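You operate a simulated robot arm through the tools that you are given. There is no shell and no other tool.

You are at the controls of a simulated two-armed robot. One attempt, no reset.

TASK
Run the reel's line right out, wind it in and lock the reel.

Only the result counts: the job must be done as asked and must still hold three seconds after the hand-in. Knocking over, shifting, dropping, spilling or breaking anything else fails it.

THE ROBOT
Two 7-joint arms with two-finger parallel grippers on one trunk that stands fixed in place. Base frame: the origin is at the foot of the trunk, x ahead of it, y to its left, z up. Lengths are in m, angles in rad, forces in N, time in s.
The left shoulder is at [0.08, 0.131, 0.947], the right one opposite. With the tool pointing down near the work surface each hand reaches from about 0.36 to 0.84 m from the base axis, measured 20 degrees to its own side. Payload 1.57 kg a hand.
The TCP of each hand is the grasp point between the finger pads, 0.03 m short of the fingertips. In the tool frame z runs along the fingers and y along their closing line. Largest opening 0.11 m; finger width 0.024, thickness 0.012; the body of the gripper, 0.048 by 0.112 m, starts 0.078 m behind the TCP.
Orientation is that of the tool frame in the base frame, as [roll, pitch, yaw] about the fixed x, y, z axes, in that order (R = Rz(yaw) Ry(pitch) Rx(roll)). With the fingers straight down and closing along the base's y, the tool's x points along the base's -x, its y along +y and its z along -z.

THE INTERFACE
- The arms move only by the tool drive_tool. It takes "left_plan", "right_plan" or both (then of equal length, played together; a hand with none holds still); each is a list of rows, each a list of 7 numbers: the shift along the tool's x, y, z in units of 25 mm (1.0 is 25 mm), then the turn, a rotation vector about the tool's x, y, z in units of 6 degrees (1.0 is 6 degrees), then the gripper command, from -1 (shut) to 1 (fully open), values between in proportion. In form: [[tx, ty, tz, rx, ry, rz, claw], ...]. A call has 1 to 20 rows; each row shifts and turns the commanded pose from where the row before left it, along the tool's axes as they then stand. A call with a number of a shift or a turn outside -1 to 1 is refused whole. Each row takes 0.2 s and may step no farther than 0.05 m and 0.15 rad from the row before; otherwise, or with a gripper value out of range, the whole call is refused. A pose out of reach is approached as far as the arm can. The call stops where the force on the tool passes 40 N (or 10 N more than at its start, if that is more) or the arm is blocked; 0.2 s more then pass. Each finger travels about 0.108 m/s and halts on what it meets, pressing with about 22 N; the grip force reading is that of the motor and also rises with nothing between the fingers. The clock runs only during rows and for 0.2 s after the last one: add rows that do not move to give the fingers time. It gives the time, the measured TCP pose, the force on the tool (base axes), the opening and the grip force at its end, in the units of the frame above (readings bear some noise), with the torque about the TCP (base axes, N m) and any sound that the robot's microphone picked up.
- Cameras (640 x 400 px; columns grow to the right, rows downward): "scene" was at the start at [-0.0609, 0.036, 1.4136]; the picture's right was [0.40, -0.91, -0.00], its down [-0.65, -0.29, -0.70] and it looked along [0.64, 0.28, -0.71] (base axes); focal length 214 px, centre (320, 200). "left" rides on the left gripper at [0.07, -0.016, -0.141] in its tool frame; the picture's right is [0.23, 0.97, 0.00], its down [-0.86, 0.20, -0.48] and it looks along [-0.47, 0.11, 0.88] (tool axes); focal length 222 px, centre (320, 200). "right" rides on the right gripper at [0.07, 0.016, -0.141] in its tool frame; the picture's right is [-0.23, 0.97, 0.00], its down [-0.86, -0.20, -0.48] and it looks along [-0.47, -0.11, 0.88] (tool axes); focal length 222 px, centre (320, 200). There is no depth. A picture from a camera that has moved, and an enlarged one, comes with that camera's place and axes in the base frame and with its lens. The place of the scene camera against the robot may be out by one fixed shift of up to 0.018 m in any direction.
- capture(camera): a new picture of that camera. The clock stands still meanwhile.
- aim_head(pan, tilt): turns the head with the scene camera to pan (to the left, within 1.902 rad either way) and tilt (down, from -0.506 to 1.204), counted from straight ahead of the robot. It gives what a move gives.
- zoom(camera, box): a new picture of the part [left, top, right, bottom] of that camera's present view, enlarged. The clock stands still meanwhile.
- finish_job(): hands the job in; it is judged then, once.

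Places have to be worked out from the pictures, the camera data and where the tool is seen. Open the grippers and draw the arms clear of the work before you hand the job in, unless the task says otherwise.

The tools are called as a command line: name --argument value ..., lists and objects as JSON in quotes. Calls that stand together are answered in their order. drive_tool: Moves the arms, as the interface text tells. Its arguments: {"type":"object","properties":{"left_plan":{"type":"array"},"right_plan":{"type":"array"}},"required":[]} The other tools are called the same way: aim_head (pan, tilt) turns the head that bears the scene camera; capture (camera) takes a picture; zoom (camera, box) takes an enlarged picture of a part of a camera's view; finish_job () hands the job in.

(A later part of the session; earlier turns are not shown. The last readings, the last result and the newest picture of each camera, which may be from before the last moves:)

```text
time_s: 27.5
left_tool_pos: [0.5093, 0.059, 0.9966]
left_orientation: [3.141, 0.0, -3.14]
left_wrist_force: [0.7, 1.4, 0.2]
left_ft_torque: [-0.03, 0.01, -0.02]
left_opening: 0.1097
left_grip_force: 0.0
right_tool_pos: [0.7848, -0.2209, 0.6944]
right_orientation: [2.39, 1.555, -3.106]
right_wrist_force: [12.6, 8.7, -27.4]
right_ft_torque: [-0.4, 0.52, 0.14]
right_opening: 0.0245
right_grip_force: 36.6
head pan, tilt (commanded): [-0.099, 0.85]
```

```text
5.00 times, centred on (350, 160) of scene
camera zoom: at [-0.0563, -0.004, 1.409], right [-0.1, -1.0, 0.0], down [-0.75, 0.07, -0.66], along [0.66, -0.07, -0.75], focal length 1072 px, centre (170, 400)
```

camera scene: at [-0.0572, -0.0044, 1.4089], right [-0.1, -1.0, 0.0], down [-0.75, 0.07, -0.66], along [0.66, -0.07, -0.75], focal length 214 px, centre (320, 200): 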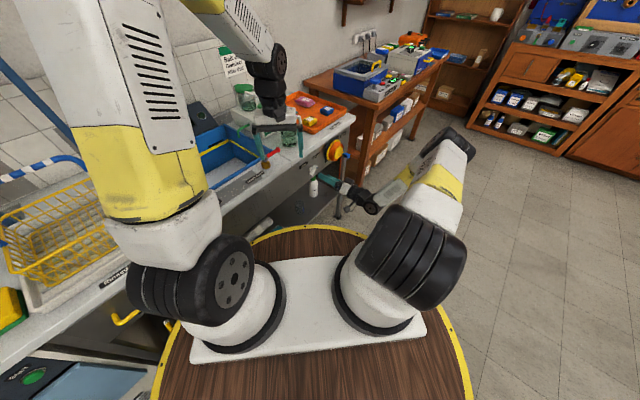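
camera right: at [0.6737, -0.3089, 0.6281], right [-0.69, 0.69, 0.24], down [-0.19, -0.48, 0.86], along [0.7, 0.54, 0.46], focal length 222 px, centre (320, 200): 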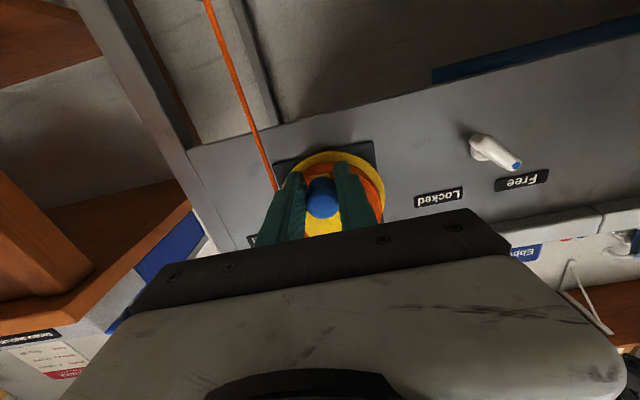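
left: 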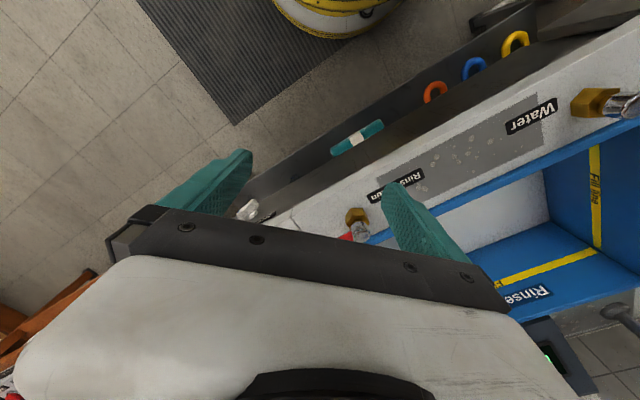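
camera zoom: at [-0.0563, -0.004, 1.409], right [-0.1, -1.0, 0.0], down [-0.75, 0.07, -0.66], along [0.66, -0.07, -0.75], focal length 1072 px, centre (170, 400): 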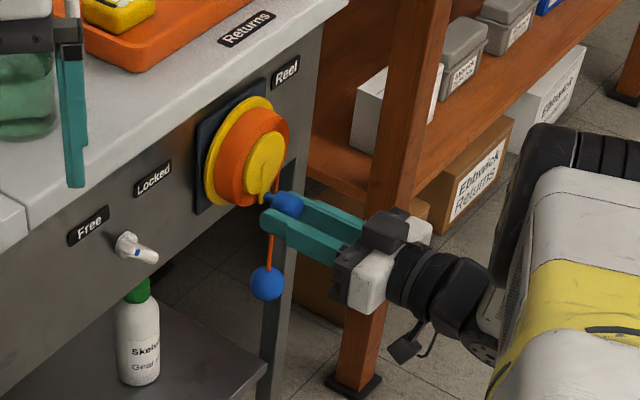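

Handle is 6.6 mm high in the pads because the arm was deflected; opening slightly will let the hand spring back to its commanded spot, nearly centred. I'll release a little and check.

drive_tool --right_plan '[[0, 0, 0, 0, 0, 0, -0.2], [0, 0, 0, 0, 0, 0, -0.2]]'

zoom --camera "right" --box '[220, 100, 440, 250]'

```text
time_s: 28.1
left_tool_pos: [0.5088, 0.0572, 0.9959]
left_orientation: [3.14, 0.001, -3.141]
left_wrist_force: [-0.9, -0.5, -0.7]
left_ft_torque: [0.01, -0.02, 0.02]
left_opening: 0.1099
left_grip_force: 0.1
right_tool_pos: [0.7856, -0.2236, 0.6999]
right_orientation: [1.281, 1.566, 2.065]
right_wrist_force: [0.3, -0.5, 0.1]
right_ft_torque: [0.0, 0.02, 0.01]
right_opening: 0.044
right_grip_force: 0.2
head pan, tilt (commanded): [-0.099, 0.85]
```

```text
2.67 times, centred on (330, 175) of right
camera zoom: at [0.6753, -0.3113, 0.6321], right [-0.69, 0.69, 0.23], down [-0.2, -0.48, 0.85], along [0.7, 0.54, 0.47], focal length 592 px, centre (293, 267)
```

zoom: 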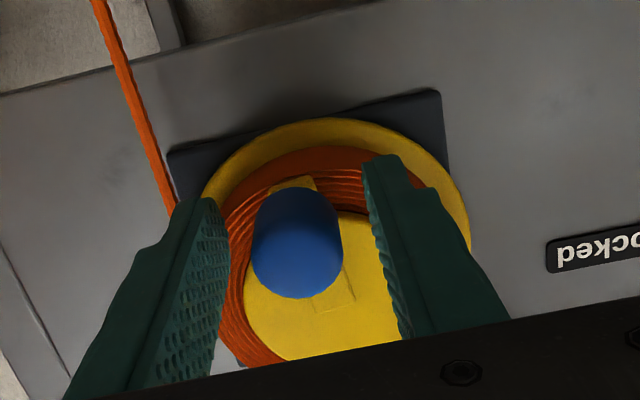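

The reel stays put when released and the handle is within 1.5 mm of centre. I'll regrip and wind anticlockwise by ~90° in slower 15° steps.

drive_tool --right_plan '[[-0.056, 0.056, 0, 0, 0, 0, -0.6], [0, 0, 0, 0, 0, 0, -1], [0, 0, 0, 0, 0, 0, -1], [-0.088, -0.424, 0, 0, 0, 0, -1], [-0.192, -0.388, 0, 0, 0, 0, -1], [-0.288, -0.324, 0, 0, 0, 0, -1], [-0.36, -0.24, 0, 0, 0, 0, -1], [-0.412, -0.136, 0, 0, 0, 0, -1], [-0.432, -0.028, 0, 0, 0, 0, -1]]'

capture --camera "right"

zoom --camera "scene" --box '[290, 120, 410, 220]'

```text
time_s: 30.1
left_tool_pos: [0.5087, 0.057, 0.9975]
left_orientation: [-3.142, 0.001, -3.142]
left_wrist_force: [-0.1, -0.5, 0.2]
left_ft_torque: [0.02, -0.03, 0.0]
left_opening: 0.1105
left_grip_force: 0.0
right_tool_pos: [0.8127, -0.2483, 0.7458]
right_orientation: [0.613, 1.568, 1.401]
right_wrist_force: [-2.1, 4.7, 3.0]
right_ft_torque: [-0.3, 0.49, 0.14]
right_opening: 0.0247
right_grip_force: 36.5
head pan, tilt (commanded): [-0.099, 0.85]
```

```text
taken
camera right: at [0.7016, -0.3358, 0.6774], right [-0.69, 0.69, 0.23], down [-0.2, -0.48, 0.85], along [0.7, 0.54, 0.47], focal length 222 px, centre (320, 200)
```

right: 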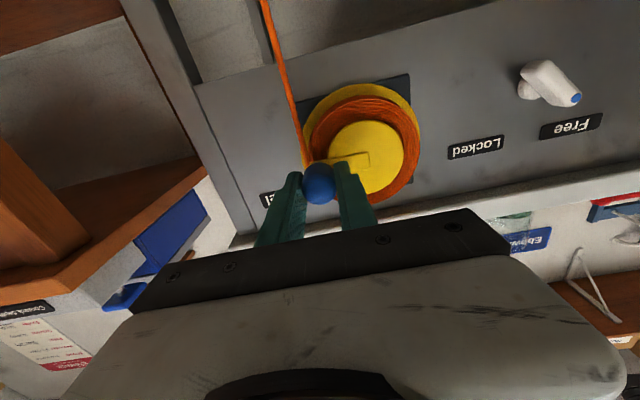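

```text
4.00 times, centred on (350, 170) of scene
camera zoom: at [-0.0572, -0.0042, 1.4089], right [-0.1, -1.0, 0.0], down [-0.75, 0.07, -0.66], along [0.66, -0.07, -0.75], focal length 858 px, centre (200, 320)
```

zoom: 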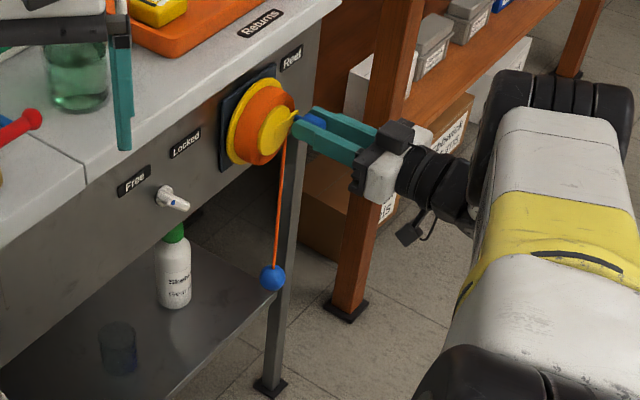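

Smooth: forces are only a few newtons and the ball has dropped to z≈0.445. Continuing anticlockwise another half-turn over the top.

drive_tool --right_plan '[[-0.424, 0.088, 0, 0, 0, 0, -1], [-0.388, 0.192, 0, 0, 0, 0, -1], [-0.324, 0.288, 0, 0, 0, 0, -1], [-0.24, 0.36, 0, 0, 0, 0, -1], [-0.136, 0.412, 0, 0, 0, 0, -1], [-0.028, 0.432, 0, 0, 0, 0, -1], [0.088, 0.424, 0, 0, 0, 0, -1], [0.192, 0.388, 0, 0, 0, 0, -1], [0.288, 0.324, 0, 0, 0, 0, -1], [0.36, 0.24, 0, 0, 0, 0, -1], [0.412, 0.136, 0, 0, 0, 0, -1], [0.432, 0.028, 0, 0, 0, 0, -1]]'

capture --camera "right"

zoom --camera "scene" --box '[290, 120, 410, 220]'

```text
time_s: 31.0
left_tool_pos: [0.5093, 0.0573, 0.9977]
left_orientation: [3.14, 0.0, 3.14]
left_wrist_force: [0.4, -0.5, -0.1]
left_ft_torque: [0.01, 0.0, -0.01]
left_opening: 0.11
left_grip_force: 0.0
right_tool_pos: [0.8049, -0.2425, 0.7789]
right_orientation: [-1.024, 1.561, -0.25]
right_wrist_force: [8.9, -2.5, -3.6]
right_ft_torque: [-0.59, -0.03, 0.94]
right_opening: 0.0253
right_grip_force: 36.5
head pan, tilt (commanded): [-0.099, 0.85]
stopped in row 4 (right hand): the force on the tool passed its limit at 43 N (the readings are from after the stop); the commanded pose is now the measured one
```

```text
taken
camera right: at [0.6935, -0.3287, 0.7101], right [-0.68, 0.7, 0.22], down [-0.21, -0.48, 0.85], along [0.7, 0.54, 0.47], focal length 222 px, centre (320, 200)
```

right: 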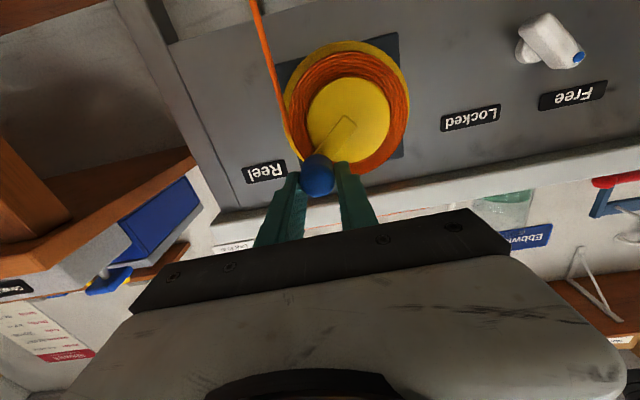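

```text
4.00 times, centred on (350, 170) of scene
camera zoom: at [-0.0569, -0.0046, 1.409], right [-0.1, -0.99, 0.0], down [-0.75, 0.07, -0.66], along [0.66, -0.07, -0.75], focal length 858 px, centre (200, 320)
```

zoom: 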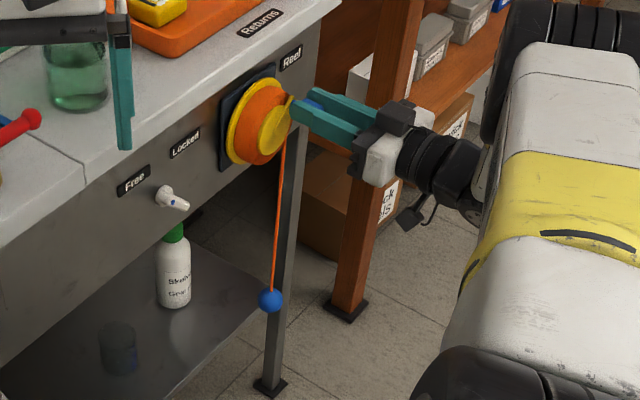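

The hand stopped at 43 N with the crank at ≈+40° and the handle pushed ~8 mm low in the pads — possibly the end of the line. I'll ease the grip, recentre on the handle and test again to be sure.

drive_tool --right_plan '[[0, 0, 0, 0, 0, 0, -0.2], [0, 0, 0, 0, 0, 0, -0.2], [0.33, -0.08, 0, 0, 0, 0, -0.2]]'

zoom --camera "right" --box '[220, 80, 440, 230]'

```text
time_s: 31.8
left_tool_pos: [0.5084, 0.0596, 0.9968]
left_orientation: [3.141, 0.001, -3.141]
left_wrist_force: [0.1, -0.8, -0.5]
left_ft_torque: [-0.03, 0.0, -0.01]
left_opening: 0.11
left_grip_force: 0.0
right_tool_pos: [0.8048, -0.2426, 0.7707]
right_orientation: [-0.708, 1.561, 0.068]
right_wrist_force: [-0.6, 0.5, -1.0]
right_ft_torque: [0.0, -0.03, 0.0]
right_opening: 0.0443
right_grip_force: 0.0
head pan, tilt (commanded): [-0.099, 0.85]
```

```text
2.67 times, centred on (330, 155) of right
camera zoom: at [0.6947, -0.3286, 0.7022], right [-0.68, 0.7, 0.22], down [-0.21, -0.48, 0.85], along [0.7, 0.54, 0.47], focal length 592 px, centre (293, 320)
```

zoom: 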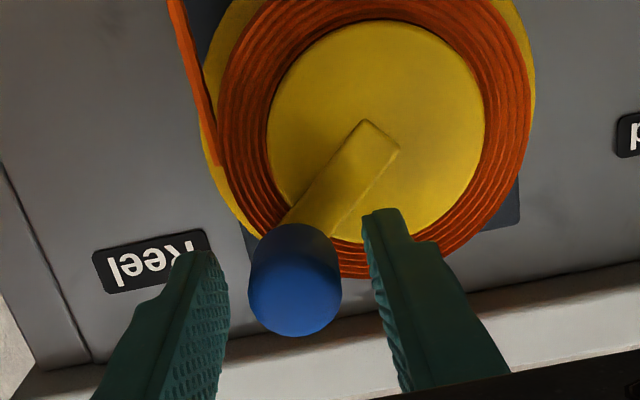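

Crank rests at ≈40°, holding still. I'll regrip centred and push gently anticlockwise in 4 mm steps to see whether it is truly at the end.

drive_tool --right_plan '[[0.08, 0.03, 0, 0, 0, 0, -0.6], [0, 0, 0, 0, 0, 0, -1], [0, 0, 0, 0, 0, 0, -1], [-0.123, 0.103, 0, 0, 0, 0, -1], [-0.123, 0.103, 0, 0, 0, 0, -1]]'

zoom --camera "right" --box '[220, 80, 440, 230]'

```text
time_s: 33.0
left_tool_pos: [0.509, 0.0579, 0.9968]
left_orientation: [3.142, 0.001, 3.141]
left_wrist_force: [0.5, -0.7, 0.9]
left_ft_torque: [-0.02, 0.02, -0.03]
left_opening: 0.1102
left_grip_force: 0.1
right_tool_pos: [0.8024, -0.2384, 0.7765]
right_orientation: [-0.79, 1.559, -0.018]
right_wrist_force: [16.8, -9.6, 3.0]
right_ft_torque: [-0.89, 0.28, 0.98]
right_opening: 0.0258
right_grip_force: 38.0
head pan, tilt (commanded): [-0.099, 0.85]
```

```text
2.67 times, centred on (330, 155) of right
camera zoom: at [0.6915, -0.3254, 0.7069], right [-0.68, 0.7, 0.22], down [-0.21, -0.48, 0.85], along [0.7, 0.54, 0.47], focal length 592 px, centre (293, 320)
```

zoom: 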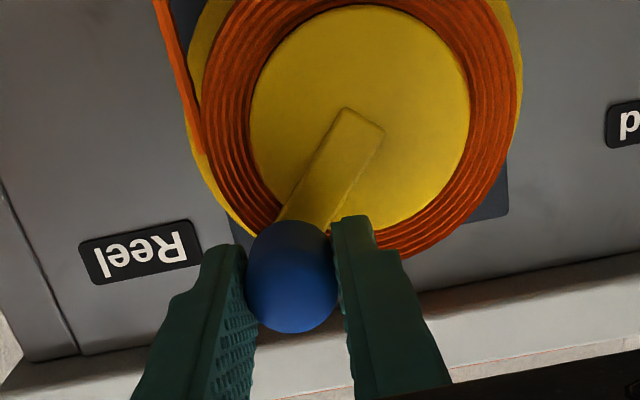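

It did move on to ≈48° with ~12 N resistance, so this isn't clearly the end yet. I'll continue anticlockwise, now turning the hand together with the crank to avoid rubbing on the handle.

drive_tool --right_plan '[[-0.155, 0.095, 0, 0, 0, -1, -1], [-0.11, 0.135, 0, 0, 0, -1, -1], [-0.11, 0.135, 0, 0, 0, -1, -1], [-0.11, 0.135, 0, 0, 0, -1, -1]]'

zoom --camera "right" --box '[220, 60, 440, 230]'

zoom --camera "scene" --box '[290, 120, 410, 220]'

```text
time_s: 34.0
left_tool_pos: [0.5085, 0.0563, 0.9963]
left_orientation: [-3.142, 0.0, -3.141]
left_wrist_force: [-0.2, -0.3, 0.1]
left_ft_torque: [0.01, 0.0, -0.02]
left_opening: 0.1099
left_grip_force: 0.2
right_tool_pos: [0.7906, -0.2276, 0.7855]
right_orientation: [-1.557, 1.145, -0.781]
right_wrist_force: [5.4, -4.2, 1.3]
right_ft_torque: [-0.29, -0.01, 1.06]
right_opening: 0.026
right_grip_force: 36.5
head pan, tilt (commanded): [-0.099, 0.85]
```

```text
2.35 times, centred on (330, 145) of right
camera zoom: at [0.7007, -0.3354, 0.7157], right [-0.69, 0.7, -0.19], down [-0.46, -0.22, 0.86], along [0.56, 0.68, 0.47], focal length 523 px, centre (296, 329)
```

zoom: 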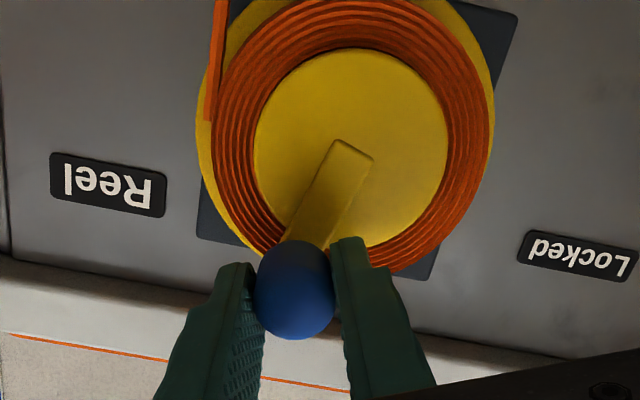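

```text
4.00 times, centred on (350, 170) of scene
camera zoom: at [-0.0572, -0.0045, 1.409], right [-0.1, -1.0, 0.0], down [-0.75, 0.07, -0.66], along [0.66, -0.07, -0.75], focal length 858 px, centre (200, 320)
```

zoom: 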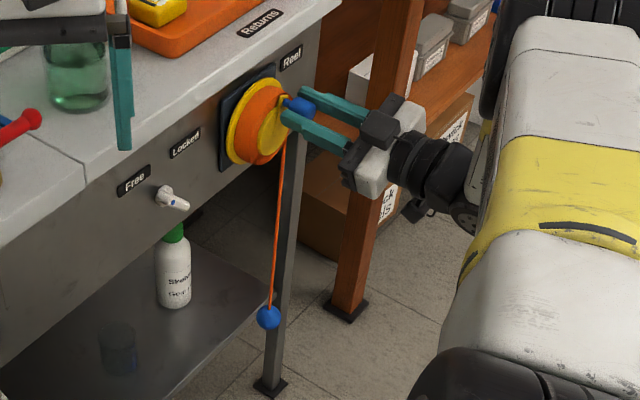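

Good: turning the hand with the crank works with little force, and the ball is down to z≈0.35. Continuing 60° more this way.

drive_tool --right_plan '[[-0.108, 0.135, 0, 0, 0, -1, -1], [-0.108, 0.135, 0, 0, 0, -1, -1], [-0.108, 0.135, 0, 0, 0, -1, -1], [-0.108, 0.135, 0, 0, 0, -1, -1], [-0.108, 0.135, 0, 0, 0, -1, -1], [-0.108, 0.135, 0, 0, 0, -1, -1], [-0.108, 0.135, 0, 0, 0, -1, -1], [-0.108, 0.135, 0, 0, 0, -1, -1], [-0.108, 0.135, 0, 0, 0, -1, -1], [-0.108, 0.135, 0, 0, 0, -1, -1]]'

capture --camera "right"

zoom --camera "scene" --box '[290, 120, 410, 220]'

```text
time_s: 35.4
left_tool_pos: [0.5091, 0.0578, 0.9963]
left_orientation: [3.141, 0.001, -3.14]
left_wrist_force: [-0.1, -0.1, 0.4]
left_ft_torque: [0.04, 0.01, 0.02]
left_opening: 0.1099
left_grip_force: 0.1
right_tool_pos: [0.7789, -0.2156, 0.7874]
right_orientation: [-1.56, 0.562, -0.804]
right_wrist_force: [9.8, -4.6, -3.3]
right_ft_torque: [-0.5, 1.13, 0.62]
right_opening: 0.025
right_grip_force: 36.8
head pan, tilt (commanded): [-0.099, 0.85]
stopped in row 6 (right hand): the force on the tool passed its limit at 42 N (the readings are from after the stop); the commanded pose is now the measured one
```

```text
taken
camera right: at [0.7129, -0.3497, 0.7374], right [-0.49, 0.52, -0.7], down [-0.78, 0.11, 0.62], along [0.4, 0.85, 0.35], focal length 222 px, centre (320, 200)
```

right: 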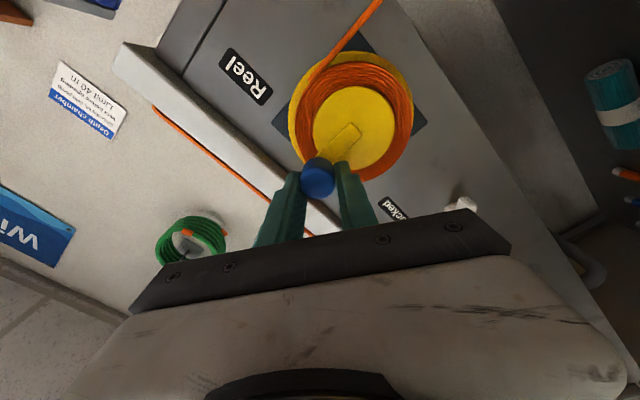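

```text
4.00 times, centred on (350, 170) of scene
camera zoom: at [-0.0567, -0.0046, 1.409], right [-0.1, -1.0, 0.0], down [-0.75, 0.07, -0.66], along [0.66, -0.07, -0.75], focal length 858 px, centre (200, 320)
```

zoom: 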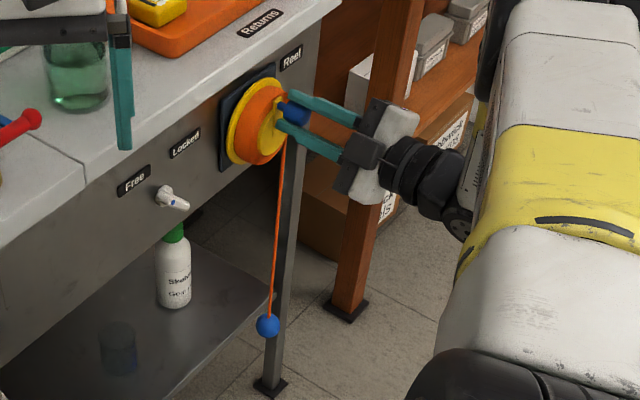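

Stopped again at 42 N with the crank at ≈90° and the ball at z≈0.33. I'll recentre on the handle and roll the hand back so its fingers push along the direction of motion rather than relying on friction.

drive_tool --right_plan '[[0, 0, 0, 0, 0, 0, -0.2], [0, 0, 0, 0, 0, 0, 0], [0.3, 0, 0, 0, 0, 0, 0], [0, 0, 0, 0, 0, 0.963, 0], [0, 0, 0, 0, 0, 0.963, 0], [0, 0, 0, 0, 0, 0.963, 0], [0, 0, 0, 0, 0, 0.963, 0], [0, 0, 0, 0, 0, 0.963, 0], [0, 0, 0, 0, 0, 0.963, 0], [0, 0, 0, 0, 0, 0.963, 0], [0, 0, 0, 0, 0, 0.963, 0], [0, 0, 0, 0, 0, 0.963, 0], [0, 0, 0, 0, 0, 0.963, 0]]'

zoom --camera "right" --box '[220, 60, 440, 230]'

```text
time_s: 38.2
left_tool_pos: [0.5083, 0.0566, 0.996]
left_orientation: [-3.141, 0.0, -3.141]
left_wrist_force: [-0.4, 0.1, -0.9]
left_ft_torque: [0.02, 0.0, 0.03]
left_opening: 0.1098
left_grip_force: 0.0
right_tool_pos: [0.7827, -0.2209, 0.7837]
right_orientation: [0.228, 1.561, 0.994]
right_wrist_force: [-0.4, 0.5, -0.3]
right_ft_torque: [-0.05, 0.0, -0.01]
right_opening: 0.0552
right_grip_force: 0.1
head pan, tilt (commanded): [-0.099, 0.85]
```

```text
2.35 times, centred on (330, 145) of right
camera zoom: at [0.6708, -0.3052, 0.7145], right [-0.68, 0.7, 0.23], down [-0.21, -0.48, 0.85], along [0.71, 0.53, 0.47], focal length 523 px, centre (296, 329)
```

zoom: 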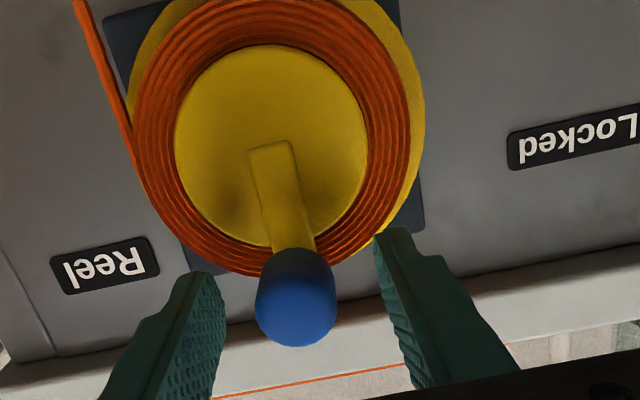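

Handle is centred and the fingers are now tangential. Gripping and pushing anticlockwise (left over the top), turning the hand along.

drive_tool --right_plan '[[0.05, 0, 0, 0, 0, 0, -0.6], [0, 0, 0, 0, 0, 0, -1], [0, 0, 0, 0, 0, 0, -1], [0.009, 0.172, 0, 0, 0, -1, -1], [0.009, 0.172, 0, 0, 0, -1, -1], [0.009, 0.172, 0, 0, 0, -1, -1]]'

zoom --camera "right" --box '[220, 60, 440, 230]'

```text
time_s: 39.4
left_tool_pos: [0.5093, 0.0572, 0.9969]
left_orientation: [3.139, 0.001, 3.141]
left_wrist_force: [0.4, 0.4, 0.0]
left_ft_torque: [-0.01, -0.01, 0.0]
left_opening: 0.11
left_grip_force: 0.1
right_tool_pos: [0.7815, -0.2213, 0.7827]
right_orientation: [-1.536, 1.4, -0.786]
right_wrist_force: [17.0, -2.6, -5.5]
right_ft_torque: [-0.67, 0.6, 0.69]
right_opening: 0.0262
right_grip_force: 37.5
head pan, tilt (commanded): [-0.099, 0.85]
stopped in row 5 (right hand): the force on the tool passed its limit at 44 N (the readings are from after the stop); the commanded pose is now the measured one
```

```text
2.35 times, centred on (330, 145) of right
camera zoom: at [0.6774, -0.3134, 0.7125], right [-0.68, 0.73, 0.06], down [-0.32, -0.37, 0.87], along [0.66, 0.58, 0.48], focal length 523 px, centre (296, 329)
```

zoom: 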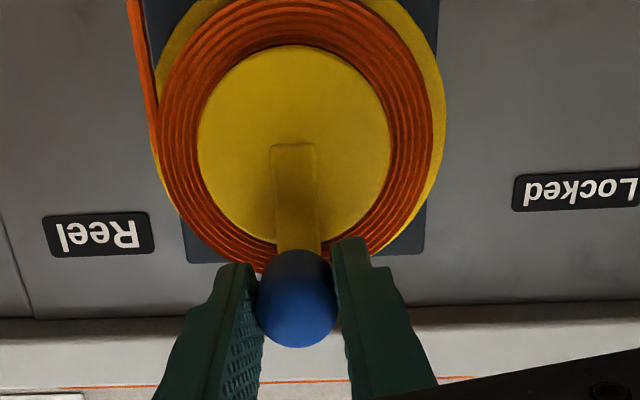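

Pushed squarely along its path, the crank barely moved and 44 N built up, so this looks like the end of the line at ≈91°. To be sure I'll back off 12° clockwise and come forward again, seeing whether it blocks at the same angle.

drive_tool --right_plan '[[0.038, -0.168, 0, 0, 0, 1, -1], [0.038, -0.168, 0, 0, 0, 1, -1], [0.038, -0.168, 0, 0, 0, 1, -1]]'

zoom --camera "right" --box '[220, 60, 440, 230]'

```text
time_s: 40.2
left_tool_pos: [0.5086, 0.058, 0.9959]
left_orientation: [3.141, 0.001, -3.141]
left_wrist_force: [-0.1, 0.3, -0.2]
left_ft_torque: [0.01, 0.01, 0.01]
left_opening: 0.1101
left_grip_force: 0.1
right_tool_pos: [0.7903, -0.2279, 0.7822]
right_orientation: [1.505, 1.426, 2.261]
right_wrist_force: [4.9, 2.7, -0.6]
right_ft_torque: [-0.44, 0.35, 1.29]
right_opening: 0.0262
right_grip_force: 37.6
head pan, tilt (commanded): [-0.099, 0.85]
```

```text
2.35 times, centred on (330, 145) of right
camera zoom: at [0.6704, -0.3054, 0.7157], right [-0.64, 0.67, 0.37], down [-0.13, -0.57, 0.81], along [0.76, 0.47, 0.45], focal length 523 px, centre (296, 329)
```

zoom: 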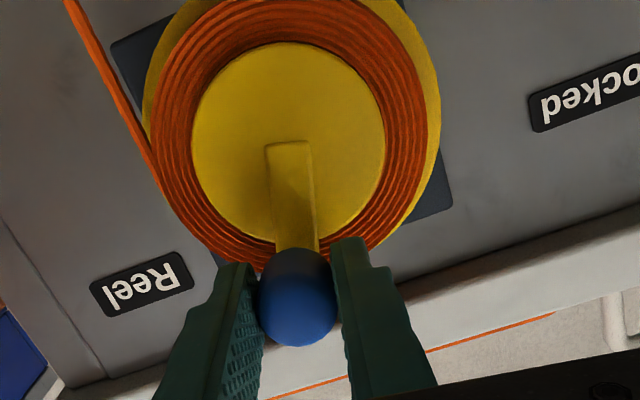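

Clockwise it moved freely by 15°. Now forward again, anticlockwise, to see where it blocks.

drive_tool --right_plan '[[-0.011, 0.172, 0, 0, 0, -1, -1], [-0.011, 0.172, 0, 0, 0, -1, -1]]'

drive_tool --right_plan '[[-0.005, 0.086, 0, 0, 0, -0.5, -1], [-0.005, 0.086, 0, 0, 0, -0.5, -1]]'

drive_tool --right_plan '[[-0.005, 0.086, 0, 0, 0, -0.5, -1], [-0.005, 0.086, 0, 0, 0, -0.5, -1]]'

```text
time_s: 40.8
left_tool_pos: [0.5088, 0.0576, 0.9971]
left_orientation: [-3.141, -0.001, -3.14]
left_wrist_force: [0.4, -0.1, 0.0]
left_ft_torque: [0.0, 0.01, -0.01]
left_opening: 0.1101
left_grip_force: 0.0
right_tool_pos: [0.7848, -0.2227, 0.7834]
right_orientation: [-1.417, 1.504, -0.662]
right_wrist_force: [0.6, 3.4, 0.3]
right_ft_torque: [0.81, -0.67, 1.14]
right_opening: 0.0262
right_grip_force: 37.3
head pan, tilt (commanded): [-0.099, 0.85]
```

```text
time_s: 41.4
left_tool_pos: [0.5091, 0.0575, 0.9964]
left_orientation: [-3.141, 0.0, -3.141]
left_wrist_force: [0.7, -0.3, 0.1]
left_ft_torque: [0.01, 0.03, 0.03]
left_opening: 0.1098
left_grip_force: 0.0
right_tool_pos: [0.7823, -0.22, 0.7833]
right_orientation: [-1.518, 1.399, -0.767]
right_wrist_force: [10.2, -0.2, 0.0]
right_ft_torque: [0.19, 0.05, 1.05]
right_opening: 0.0262
right_grip_force: 37.2
head pan, tilt (commanded): [-0.099, 0.85]
```

```text
time_s: 42.1
left_tool_pos: [0.509, 0.0569, 0.996]
left_orientation: [3.141, 0.001, -3.141]
left_wrist_force: [0.1, 0.9, 0.9]
left_ft_torque: [0.0, 0.02, 0.0]
left_opening: 0.1099
left_grip_force: 0.1
right_tool_pos: [0.7822, -0.2216, 0.7839]
right_orientation: [-1.546, 1.287, -0.804]
right_wrist_force: [13.5, -3.4, -6.1]
right_ft_torque: [-0.72, 0.45, 0.58]
right_opening: 0.0261
right_grip_force: 36.8
head pan, tilt (commanded): [-0.099, 0.85]
stopped in row 2 (right hand): the force on the tool passed its limit at 41 N (the readings are from after the stop); the commanded pose is now the measured one
```

It blocks at exactly the same angle (crank ≈90°), so the line is fully out. Now I wind in: clockwise, with the hand turning along, 48° first.

drive_tool --right_plan '[[0.057, -0.162, 0, 0, 0, 1, -1], [0.057, -0.162, 0, 0, 0, 1, -1], [0.057, -0.162, 0, 0, 0, 1, -1], [0.057, -0.162, 0, 0, 0, 1, -1], [0.057, -0.162, 0, 0, 0, 1, -1], [0.057, -0.162, 0, 0, 0, 1, -1], [0.057, -0.162, 0, 0, 0, 1, -1], [0.057, -0.162, 0, 0, 0, 1, -1]]'

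zoom --camera "right" --box '[220, 60, 440, 230]'

zoom --camera "scene" --box '[290, 120, 410, 220]'

```text
time_s: 43.9
left_tool_pos: [0.5083, 0.0573, 0.997]
left_orientation: [-3.14, -0.001, -3.141]
left_wrist_force: [0.8, -0.4, -0.5]
left_ft_torque: [0.02, 0.0, -0.05]
left_opening: 0.1099
left_grip_force: 0.1
right_tool_pos: [0.8026, -0.2426, 0.7711]
right_orientation: [1.549, 1.011, 2.298]
right_wrist_force: [15.0, -3.5, 3.4]
right_ft_torque: [-0.06, -0.31, 0.93]
right_opening: 0.0255
right_grip_force: 36.7
head pan, tilt (commanded): [-0.099, 0.85]
```

```text
2.35 times, centred on (330, 145) of right
camera zoom: at [0.6647, -0.2999, 0.721], right [-0.48, 0.51, 0.71], down [0.06, -0.79, 0.61], along [0.87, 0.34, 0.35], focal length 523 px, centre (296, 329)
```

zoom: 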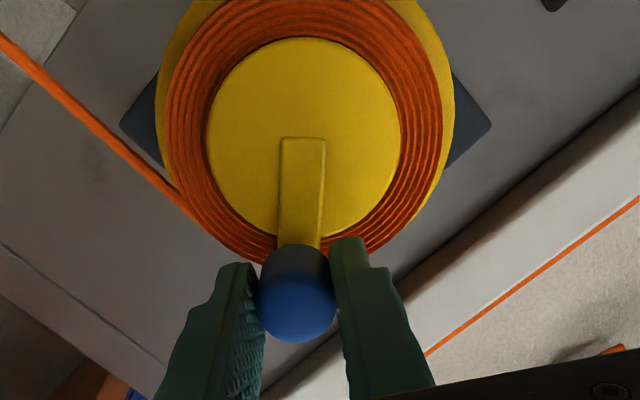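

```text
4.00 times, centred on (350, 170) of scene
camera zoom: at [-0.0568, -0.0045, 1.409], right [-0.1, -1.0, 0.0], down [-0.75, 0.07, -0.66], along [0.66, -0.07, -0.75], focal length 858 px, centre (200, 320)
```

zoom: 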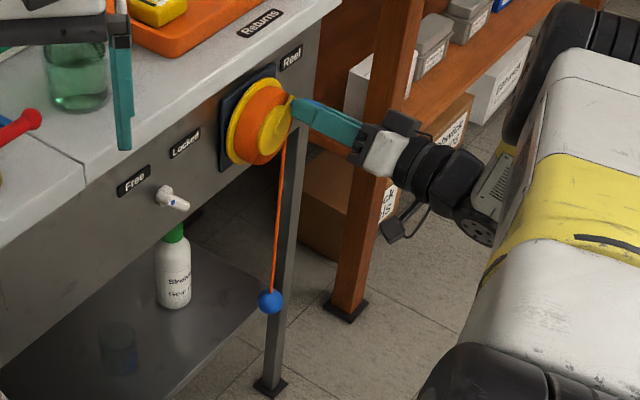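

Winding in nicely — crank ≈43°, ball rising. Continuing clockwise another 48°, easing 1 mm outward to relieve the radial load.

drive_tool --right_plan '[[0.015, -0.173, 0, 0, 0, 1, -1], [0.053, -0.163, 0, 0, 0, 1, -1], [0.053, -0.163, 0, 0, 0, 1, -1], [0.053, -0.163, 0, 0, 0, 1, -1], [0.053, -0.163, 0, 0, 0, 1, -1], [0.053, -0.163, 0, 0, 0, 1, -1], [0.053, -0.163, 0, 0, 0, 1, -1], [0.053, -0.163, 0, 0, 0, 1, -1]]'

capture --camera "right"

zoom --camera "scene" --box '[290, 120, 410, 220]'

```text
time_s: 45.7
left_tool_pos: [0.508, 0.0577, 0.997]
left_orientation: [-3.141, 0.0, -3.14]
left_wrist_force: [0.0, -0.8, 0.1]
left_ft_torque: [0.01, -0.02, -0.01]
left_opening: 0.1097
left_grip_force: 0.0
right_tool_pos: [0.8095, -0.2501, 0.7396]
right_orientation: [1.562, 0.175, 2.316]
right_wrist_force: [-4.6, 10.6, 3.3]
right_ft_torque: [-0.53, 0.57, 0.68]
right_opening: 0.0247
right_grip_force: 36.3
head pan, tilt (commanded): [-0.099, 0.85]
```

```text
taken
camera right: at [0.6573, -0.2928, 0.7436], right [0.03, -0.05, 1.0], down [0.25, -0.97, -0.05], along [0.97, 0.25, -0.02], focal length 222 px, centre (320, 200)
```

right: 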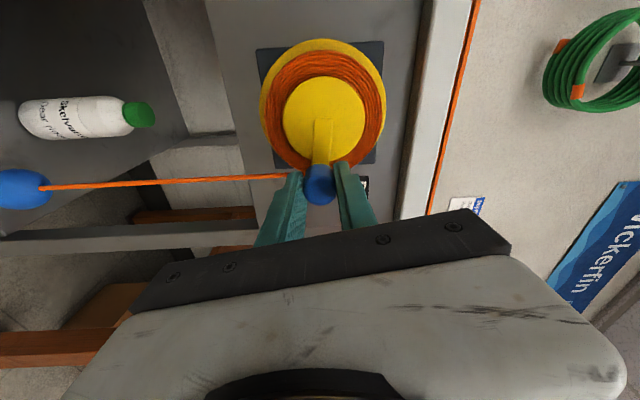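

```text
4.00 times, centred on (350, 170) of scene
camera zoom: at [-0.0575, -0.004, 1.4089], right [-0.1, -1.0, 0.0], down [-0.75, 0.07, -0.66], along [0.66, -0.07, -0.75], focal length 858 px, centre (200, 320)
```

zoom: 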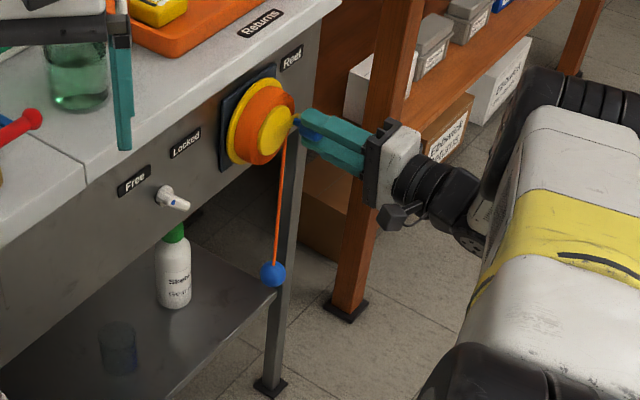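

Crank is at ≈−5° and the hand's roll at +80°. I'll open around the handle, roll the hand back through 155°, and regrip for the next clockwise stroke.

drive_tool --right_plan '[[0, 0, 0, 0, 0, 0, -0.1], [0, 0, 0, 0, 0, 0, 0], [0, 0, 0, 0, 0, -0.994, 0], [0, 0, 0, 0, 0, -0.994, 0], [0, 0, 0, 0, 0, -0.994, 0], [0, 0, 0, 0, 0, -0.994, 0], [0, 0, 0, 0, 0, -0.994, 0], [0, 0, 0, 0, 0, -0.994, 0], [0, 0, 0, 0, 0, -0.994, 0], [0, 0, 0, 0, 0, -0.994, 0], [0, 0, 0, 0, 0, -0.994, 0], [0, 0, 0, 0, 0, -0.994, 0], [0, 0, 0, 0, 0, -0.994, 0], [0, 0, 0, 0, 0, -0.994, 0], [0, 0, 0, 0, 0, -0.994, 0]]'

zoom --camera "right" --box '[220, 60, 440, 230]'

```text
time_s: 48.9
left_tool_pos: [0.5078, 0.0576, 0.9972]
left_orientation: [-3.141, 0.0, -3.14]
left_wrist_force: [-0.1, -0.7, -0.5]
left_ft_torque: [-0.01, 0.0, 0.02]
left_opening: 0.1101
left_grip_force: 0.0
right_tool_pos: [0.8094, -0.2517, 0.7397]
right_orientation: [1.342, 1.529, 2.087]
right_wrist_force: [0.1, 0.3, -0.9]
right_ft_torque: [0.01, -0.05, 0.02]
right_opening: 0.0552
right_grip_force: 0.1
head pan, tilt (commanded): [-0.099, 0.85]
```

```text
2.35 times, centred on (330, 145) of right
camera zoom: at [0.6937, -0.3314, 0.6715], right [-0.66, 0.71, 0.27], down [-0.2, -0.5, 0.84], along [0.73, 0.5, 0.47], focal length 523 px, centre (296, 329)
```

zoom: 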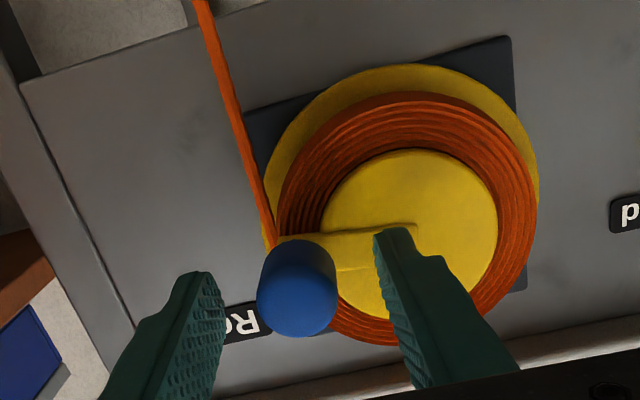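

The handle stays put and centred; the hand's heading has drifted ~2° so I'll correct that and roll on to about −75°.

drive_tool --right_plan '[[0, 0, 0, -0.38, 0, 0, 0], [0, 0, 0, 0, 0, -0.994, 0], [0, 0, 0, 0, 0, -0.994, 0], [0, 0, 0, 0, 0, -0.994, 0], [0, 0, 0, 0, 0, -0.994, 0], [0, 0, 0, 0, 0, -0.994, 0], [0, 0, 0, 0, 0, -0.994, 0], [0, 0, 0, 0, 0, -0.994, 0], [0, 0, 0, 0, 0, -0.994, 0], [0, 0, 0, 0, 0, -0.994, 0], [0, 0, 0, 0, 0, -0.994, 0], [0, 0, 0, 0, 0, -0.994, 0], [0, 0, 0, 0, 0, -0.994, 0], [0, 0, 0, 0, 0, -0.994, 0]]'

zoom --camera "right" --box '[220, 60, 440, 230]'

```text
time_s: 51.9
left_tool_pos: [0.509, 0.0575, 0.9966]
left_orientation: [-3.141, -0.001, -3.14]
left_wrist_force: [-0.2, -0.8, -0.6]
left_ft_torque: [0.01, 0.0, 0.0]
left_opening: 0.1101
left_grip_force: 0.1
right_tool_pos: [0.8098, -0.2516, 0.7406]
right_orientation: [-1.557, 0.259, -0.783]
right_wrist_force: [0.6, 0.2, -1.2]
right_ft_torque: [-0.02, 0.0, 0.01]
right_opening: 0.055
right_grip_force: 0.0
head pan, tilt (commanded): [-0.099, 0.85]
```

```text
2.35 times, centred on (330, 145) of right
camera zoom: at [0.7549, -0.3946, 0.707], right [-0.32, 0.34, -0.88], down [-0.89, 0.21, 0.41], along [0.32, 0.92, 0.23], focal length 523 px, centre (296, 329)
```

zoom: 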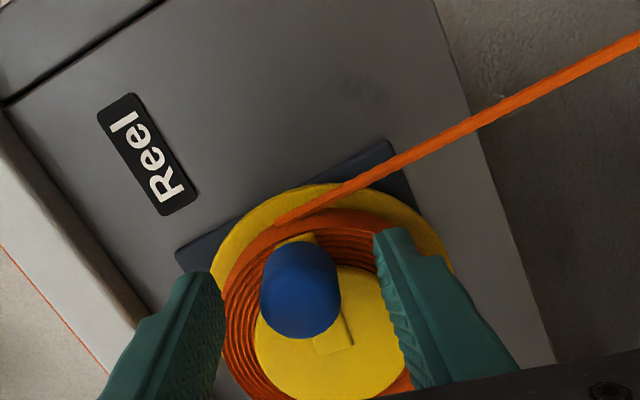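

Centred at roll −75°. I'll grip and make the next clockwise stroke of 72°.

drive_tool --right_plan '[[0, 0, 0, 0, 0, 0, -0.6], [0, 0, 0, 0, 0, 0, -1], [0, 0, 0, 0, 0, 0, -1], [0.021, 0.171, 0, 0, 0, 1, -1], [0.021, 0.171, 0, 0, 0, 1, -1], [0.021, 0.171, 0, 0, 0, 1, -1], [0.021, 0.171, 0, 0, 0, 1, -1], [0.021, 0.171, 0, 0, 0, 1, -1], [0.021, 0.171, 0, 0, 0, 1, -1], [0.021, 0.171, 0, 0, 0, 1, -1], [0.021, 0.171, 0, 0, 0, 1, -1], [0.021, 0.171, 0, 0, 0, 1, -1], [0.021, 0.171, 0, 0, 0, 1, -1], [0.021, 0.171, 0, 0, 0, 1, -1], [0.021, 0.171, 0, 0, 0, 1, -1]]'

zoom --camera "right" --box '[180, 0, 440, 230]'

zoom --camera "scene" --box '[290, 120, 410, 220]'

```text
time_s: 55.1
left_tool_pos: [0.5078, 0.0576, 0.9971]
left_orientation: [3.141, 0.0, 3.141]
left_wrist_force: [-1.5, -0.1, -0.2]
left_ft_torque: [-0.01, -0.01, -0.01]
left_opening: 0.11
left_grip_force: 0.0
right_tool_pos: [0.7884, -0.2287, 0.7065]
right_orientation: [-1.328, 1.518, -0.544]
right_wrist_force: [-3.8, -5.4, 12.7]
right_ft_torque: [-0.34, 0.5, 0.52]
right_opening: 0.0254
right_grip_force: 37.0
head pan, tilt (commanded): [-0.099, 0.85]
```

```text
1.74 times, centred on (310, 115) of right
camera zoom: at [0.6797, -0.3181, 0.6345], right [-0.7, 0.7, 0.18], down [-0.24, -0.45, 0.86], along [0.68, 0.56, 0.48], focal length 386 px, centre (337, 348)
```

zoom: 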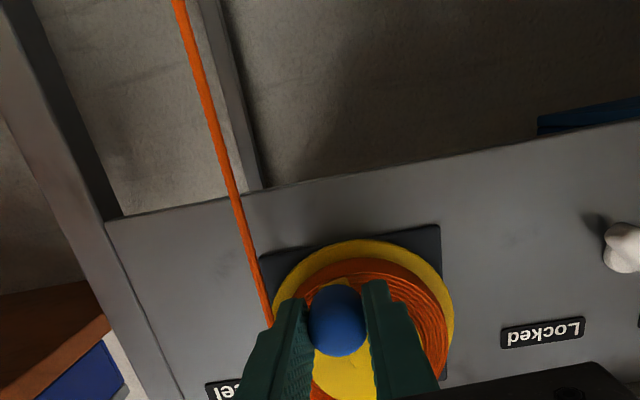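

```text
4.00 times, centred on (350, 170) of scene
camera zoom: at [-0.0577, -0.0045, 1.4089], right [-0.1, -0.99, 0.0], down [-0.75, 0.07, -0.66], along [0.66, -0.07, -0.75], focal length 858 px, centre (200, 320)
```

zoom: 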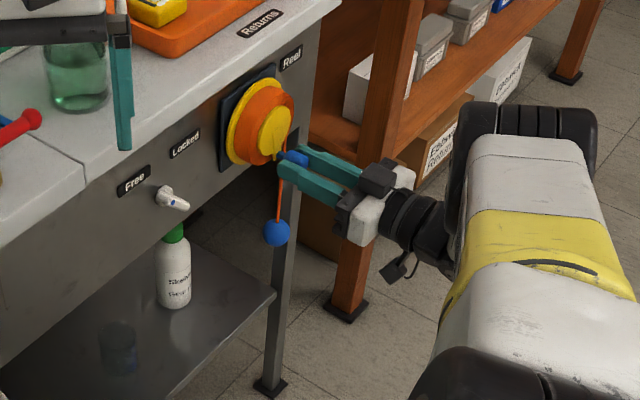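

Crank ≈−76°, ball rising. Continuing clockwise with a slightly smaller radius (centre refined to E 0.710, z 0.7445, r ≈ 0.040).

drive_tool --right_plan '[[-0.018, 0.165, 0, 0, 0, 1, -1], [0.022, 0.165, 0, 0, 0, 1, -1], [0.022, 0.165, 0, 0, 0, 1, -1], [0.022, 0.165, 0, 0, 0, 1, -1], [0.022, 0.165, 0, 0, 0, 1, -1], [0.022, 0.165, 0, 0, 0, 1, -1], [0.022, 0.165, 0, 0, 0, 1, -1], [0.022, 0.165, 0, 0, 0, 1, -1], [0.022, 0.165, 0, 0, 0, 1, -1], [0.022, 0.165, 0, 0, 0, 1, -1], [0.022, 0.165, 0, 0, 0, 1, -1], [0.022, 0.165, 0, 0, 0, 1, -1]]'

capture --camera "right"

zoom --camera "scene" --box '[290, 120, 410, 220]'

```text
time_s: 57.7
left_tool_pos: [0.5084, 0.0591, 0.9971]
left_orientation: [3.141, 0.0, 3.142]
left_wrist_force: [0.1, 0.7, 0.2]
left_ft_torque: [-0.01, -0.02, 0.03]
left_opening: 0.1101
left_grip_force: 0.0
right_tool_pos: [0.7563, -0.1986, 0.7236]
right_orientation: [1.559, 0.367, 2.351]
right_wrist_force: [6.3, -5.9, 3.7]
right_ft_torque: [-0.45, 0.52, -1.32]
right_opening: 0.0253
right_grip_force: 36.9
head pan, tilt (commanded): [-0.099, 0.85]
```

```text
taken
camera right: at [0.6074, -0.247, 0.7131], right [-0.1, 0.09, 0.99], down [0.28, -0.95, 0.11], along [0.96, 0.28, 0.07], focal length 222 px, centre (320, 200)
```

right: 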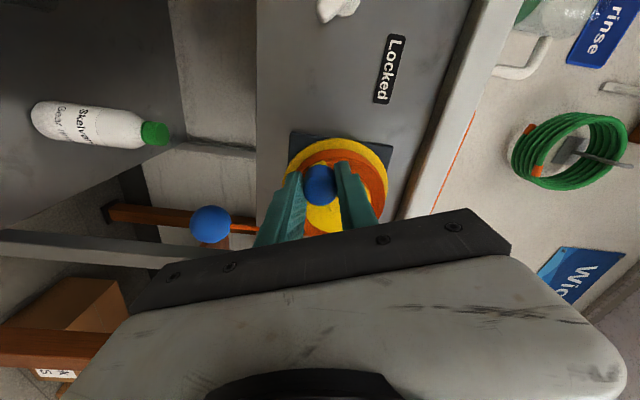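

```text
4.00 times, centred on (350, 170) of scene
camera zoom: at [-0.0571, -0.0046, 1.4089], right [-0.1, -0.99, 0.0], down [-0.75, 0.07, -0.66], along [0.66, -0.07, -0.75], focal length 858 px, centre (200, 320)
```

zoom: 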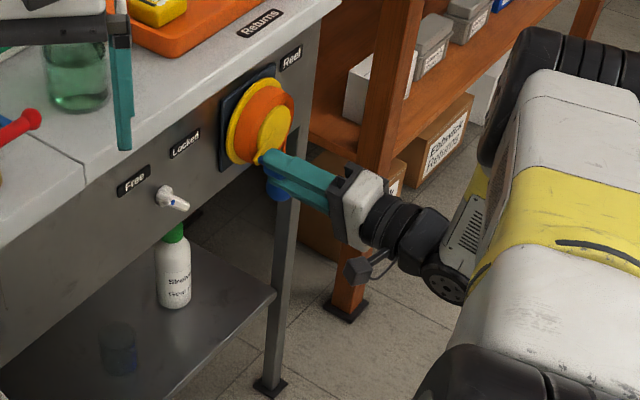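

Crank ≈−149°, ball close beneath the reel, low forces. I'll continue 30° more clockwise.

drive_tool --right_plan '[[0.022, 0.165, 0, 0, 0, 1, -1], [0.022, 0.165, 0, 0, 0, 1, -1], [0.022, 0.165, 0, 0, 0, 1, -1], [0.022, 0.165, 0, 0, 0, 1, -1], [0.022, 0.165, 0, 0, 0, 1, -1]]'

capture --camera "right"

zoom --camera "scene" --box '[290, 120, 410, 220]'

```text
time_s: 58.9
left_tool_pos: [0.5086, 0.058, 0.9956]
left_orientation: [3.14, 0.0, -3.141]
left_wrist_force: [0.0, 0.3, -0.6]
left_ft_torque: [0.01, -0.03, 0.01]
left_opening: 0.1099
left_grip_force: 0.0
right_tool_pos: [0.7517, -0.1929, 0.7408]
right_orientation: [1.56, -0.161, 2.358]
right_wrist_force: [6.9, 3.9, -10.8]
right_ft_torque: [-0.6, 1.22, -0.43]
right_opening: 0.0251
right_grip_force: 37.0
head pan, tilt (commanded): [-0.099, 0.85]
```

```text
taken
camera right: at [0.6058, -0.2461, 0.769], right [0.26, -0.27, 0.93], down [0.24, -0.91, -0.34], along [0.93, 0.31, -0.17], focal length 222 px, centre (320, 200)
```

right: 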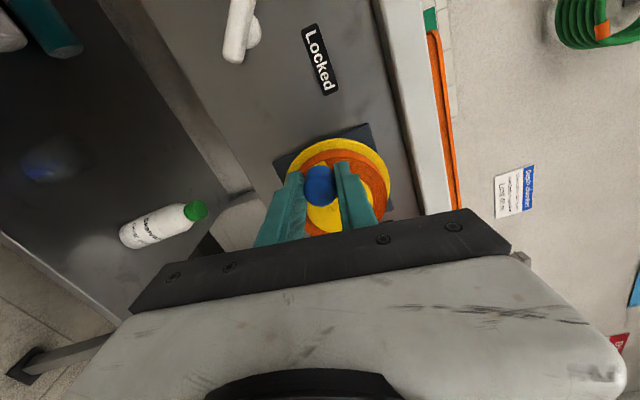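

```text
4.00 times, centred on (350, 170) of scene
camera zoom: at [-0.0565, -0.0043, 1.409], right [-0.1, -1.0, 0.0], down [-0.75, 0.07, -0.66], along [0.66, -0.07, -0.75], focal length 858 px, centre (200, 320)
```

zoom: 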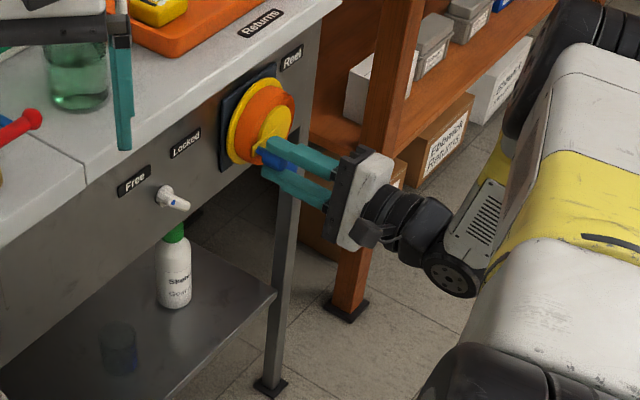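

Crank ≈−175°, resistance ~11 N. A few more degrees this way, watching for the end stop.

drive_tool --right_plan '[[0.022, 0.165, 0, 0, 0, 1, -1], [0.022, 0.165, 0, 0, 0, 1, -1], [0.022, 0.165, 0, 0, 0, 1, -1]]'

zoom --camera "right" --box '[180, 60, 440, 250]'

```text
time_s: 59.6
left_tool_pos: [0.5094, 0.0569, 0.996]
left_orientation: [-3.141, 0.001, -3.142]
left_wrist_force: [0.5, -0.3, -0.1]
left_ft_torque: [-0.01, 0.01, -0.01]
left_opening: 0.1101
left_grip_force: 0.1
right_tool_pos: [0.7507, -0.193, 0.7452]
right_orientation: [1.573, -0.407, 2.356]
right_wrist_force: [13.4, 6.9, -10.2]
right_ft_torque: [-0.51, -0.06, -0.81]
right_opening: 0.0253
right_grip_force: 36.8
head pan, tilt (commanded): [-0.099, 0.85]
stopped in row 3 (right hand): the force on the tool passed its limit at 42 N (the readings are from after the stop); the commanded pose is now the measured one
```

```text
2.11 times, centred on (310, 155) of right
camera zoom: at [0.611, -0.2522, 0.7902], right [0.42, -0.42, 0.8], down [0.16, -0.84, -0.52], along [0.89, 0.35, -0.29], focal length 468 px, centre (341, 295)
```

zoom: 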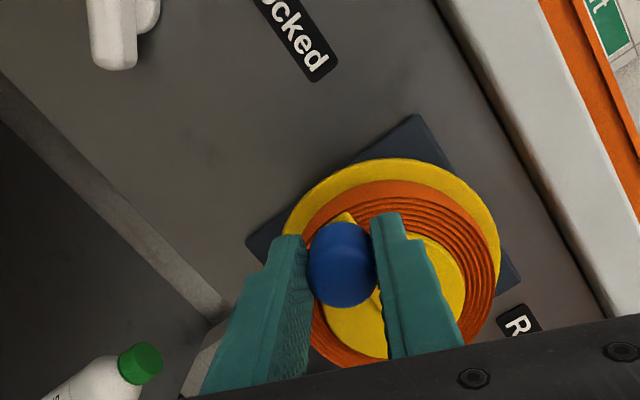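

Blocked at 42 N with the crank at ≈−181° (three quarters of a turn from the out-stop). I'll release, re-square the hand so the fingers push straight along the motion, and test again to confirm it is the wound-in end.

drive_tool --right_plan '[[0, 0, 0, 0, 0, 0, -0.2], [0, 0, 0, 0, 0, 0, -0.1], [0, 0, 0, 0, 0, -0.97, -0.1], [0, 0, 0, 0, 0, -0.97, -0.1], [0, 0, 0, 0, 0, -0.97, -0.1], [0, 0, 0, 0, 0, -0.97, -0.1]]'

zoom --camera "right" --box '[180, 60, 440, 250]'

zoom --camera "scene" --box '[310, 120, 390, 200]'

```text
time_s: 61.0
left_tool_pos: [0.5087, 0.0583, 0.9969]
left_orientation: [-3.141, -0.001, 3.142]
left_wrist_force: [-0.9, -0.7, -0.4]
left_ft_torque: [0.0, 0.03, 0.01]
left_opening: 0.1097
left_grip_force: 0.1
right_tool_pos: [0.7508, -0.1933, 0.7479]
right_orientation: [1.569, 0.002, 2.36]
right_wrist_force: [0.7, -0.1, -1.0]
right_ft_torque: [-0.01, 0.0, -0.03]
right_opening: 0.0496
right_grip_force: 0.1
head pan, tilt (commanded): [-0.099, 0.85]
```

```text
2.11 times, centred on (310, 155) of right
camera zoom: at [0.6016, -0.2438, 0.765], right [0.16, -0.16, 0.97], down [0.27, -0.94, -0.2], along [0.95, 0.29, -0.11], focal length 468 px, centre (341, 295)
```

zoom: 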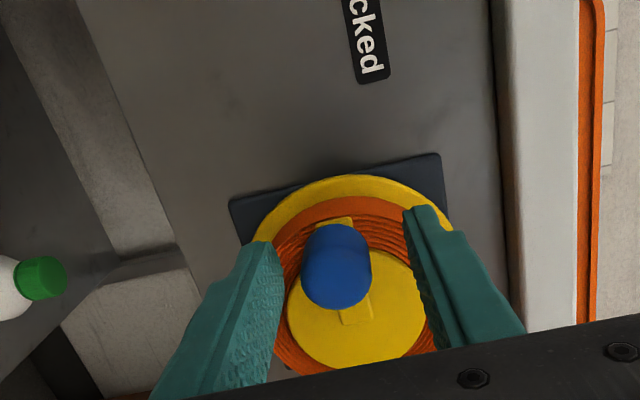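

```text
5.00 times, centred on (350, 160) of scene
camera zoom: at [-0.0572, -0.0044, 1.4089], right [-0.1, -1.0, 0.0], down [-0.75, 0.07, -0.66], along [0.66, -0.07, -0.75], focal length 1072 px, centre (170, 400)
```

zoom: 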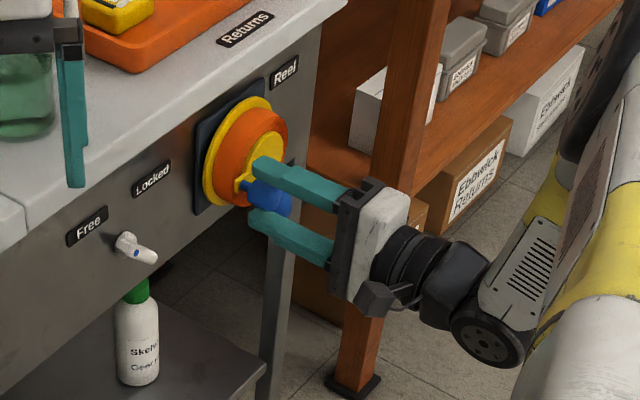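

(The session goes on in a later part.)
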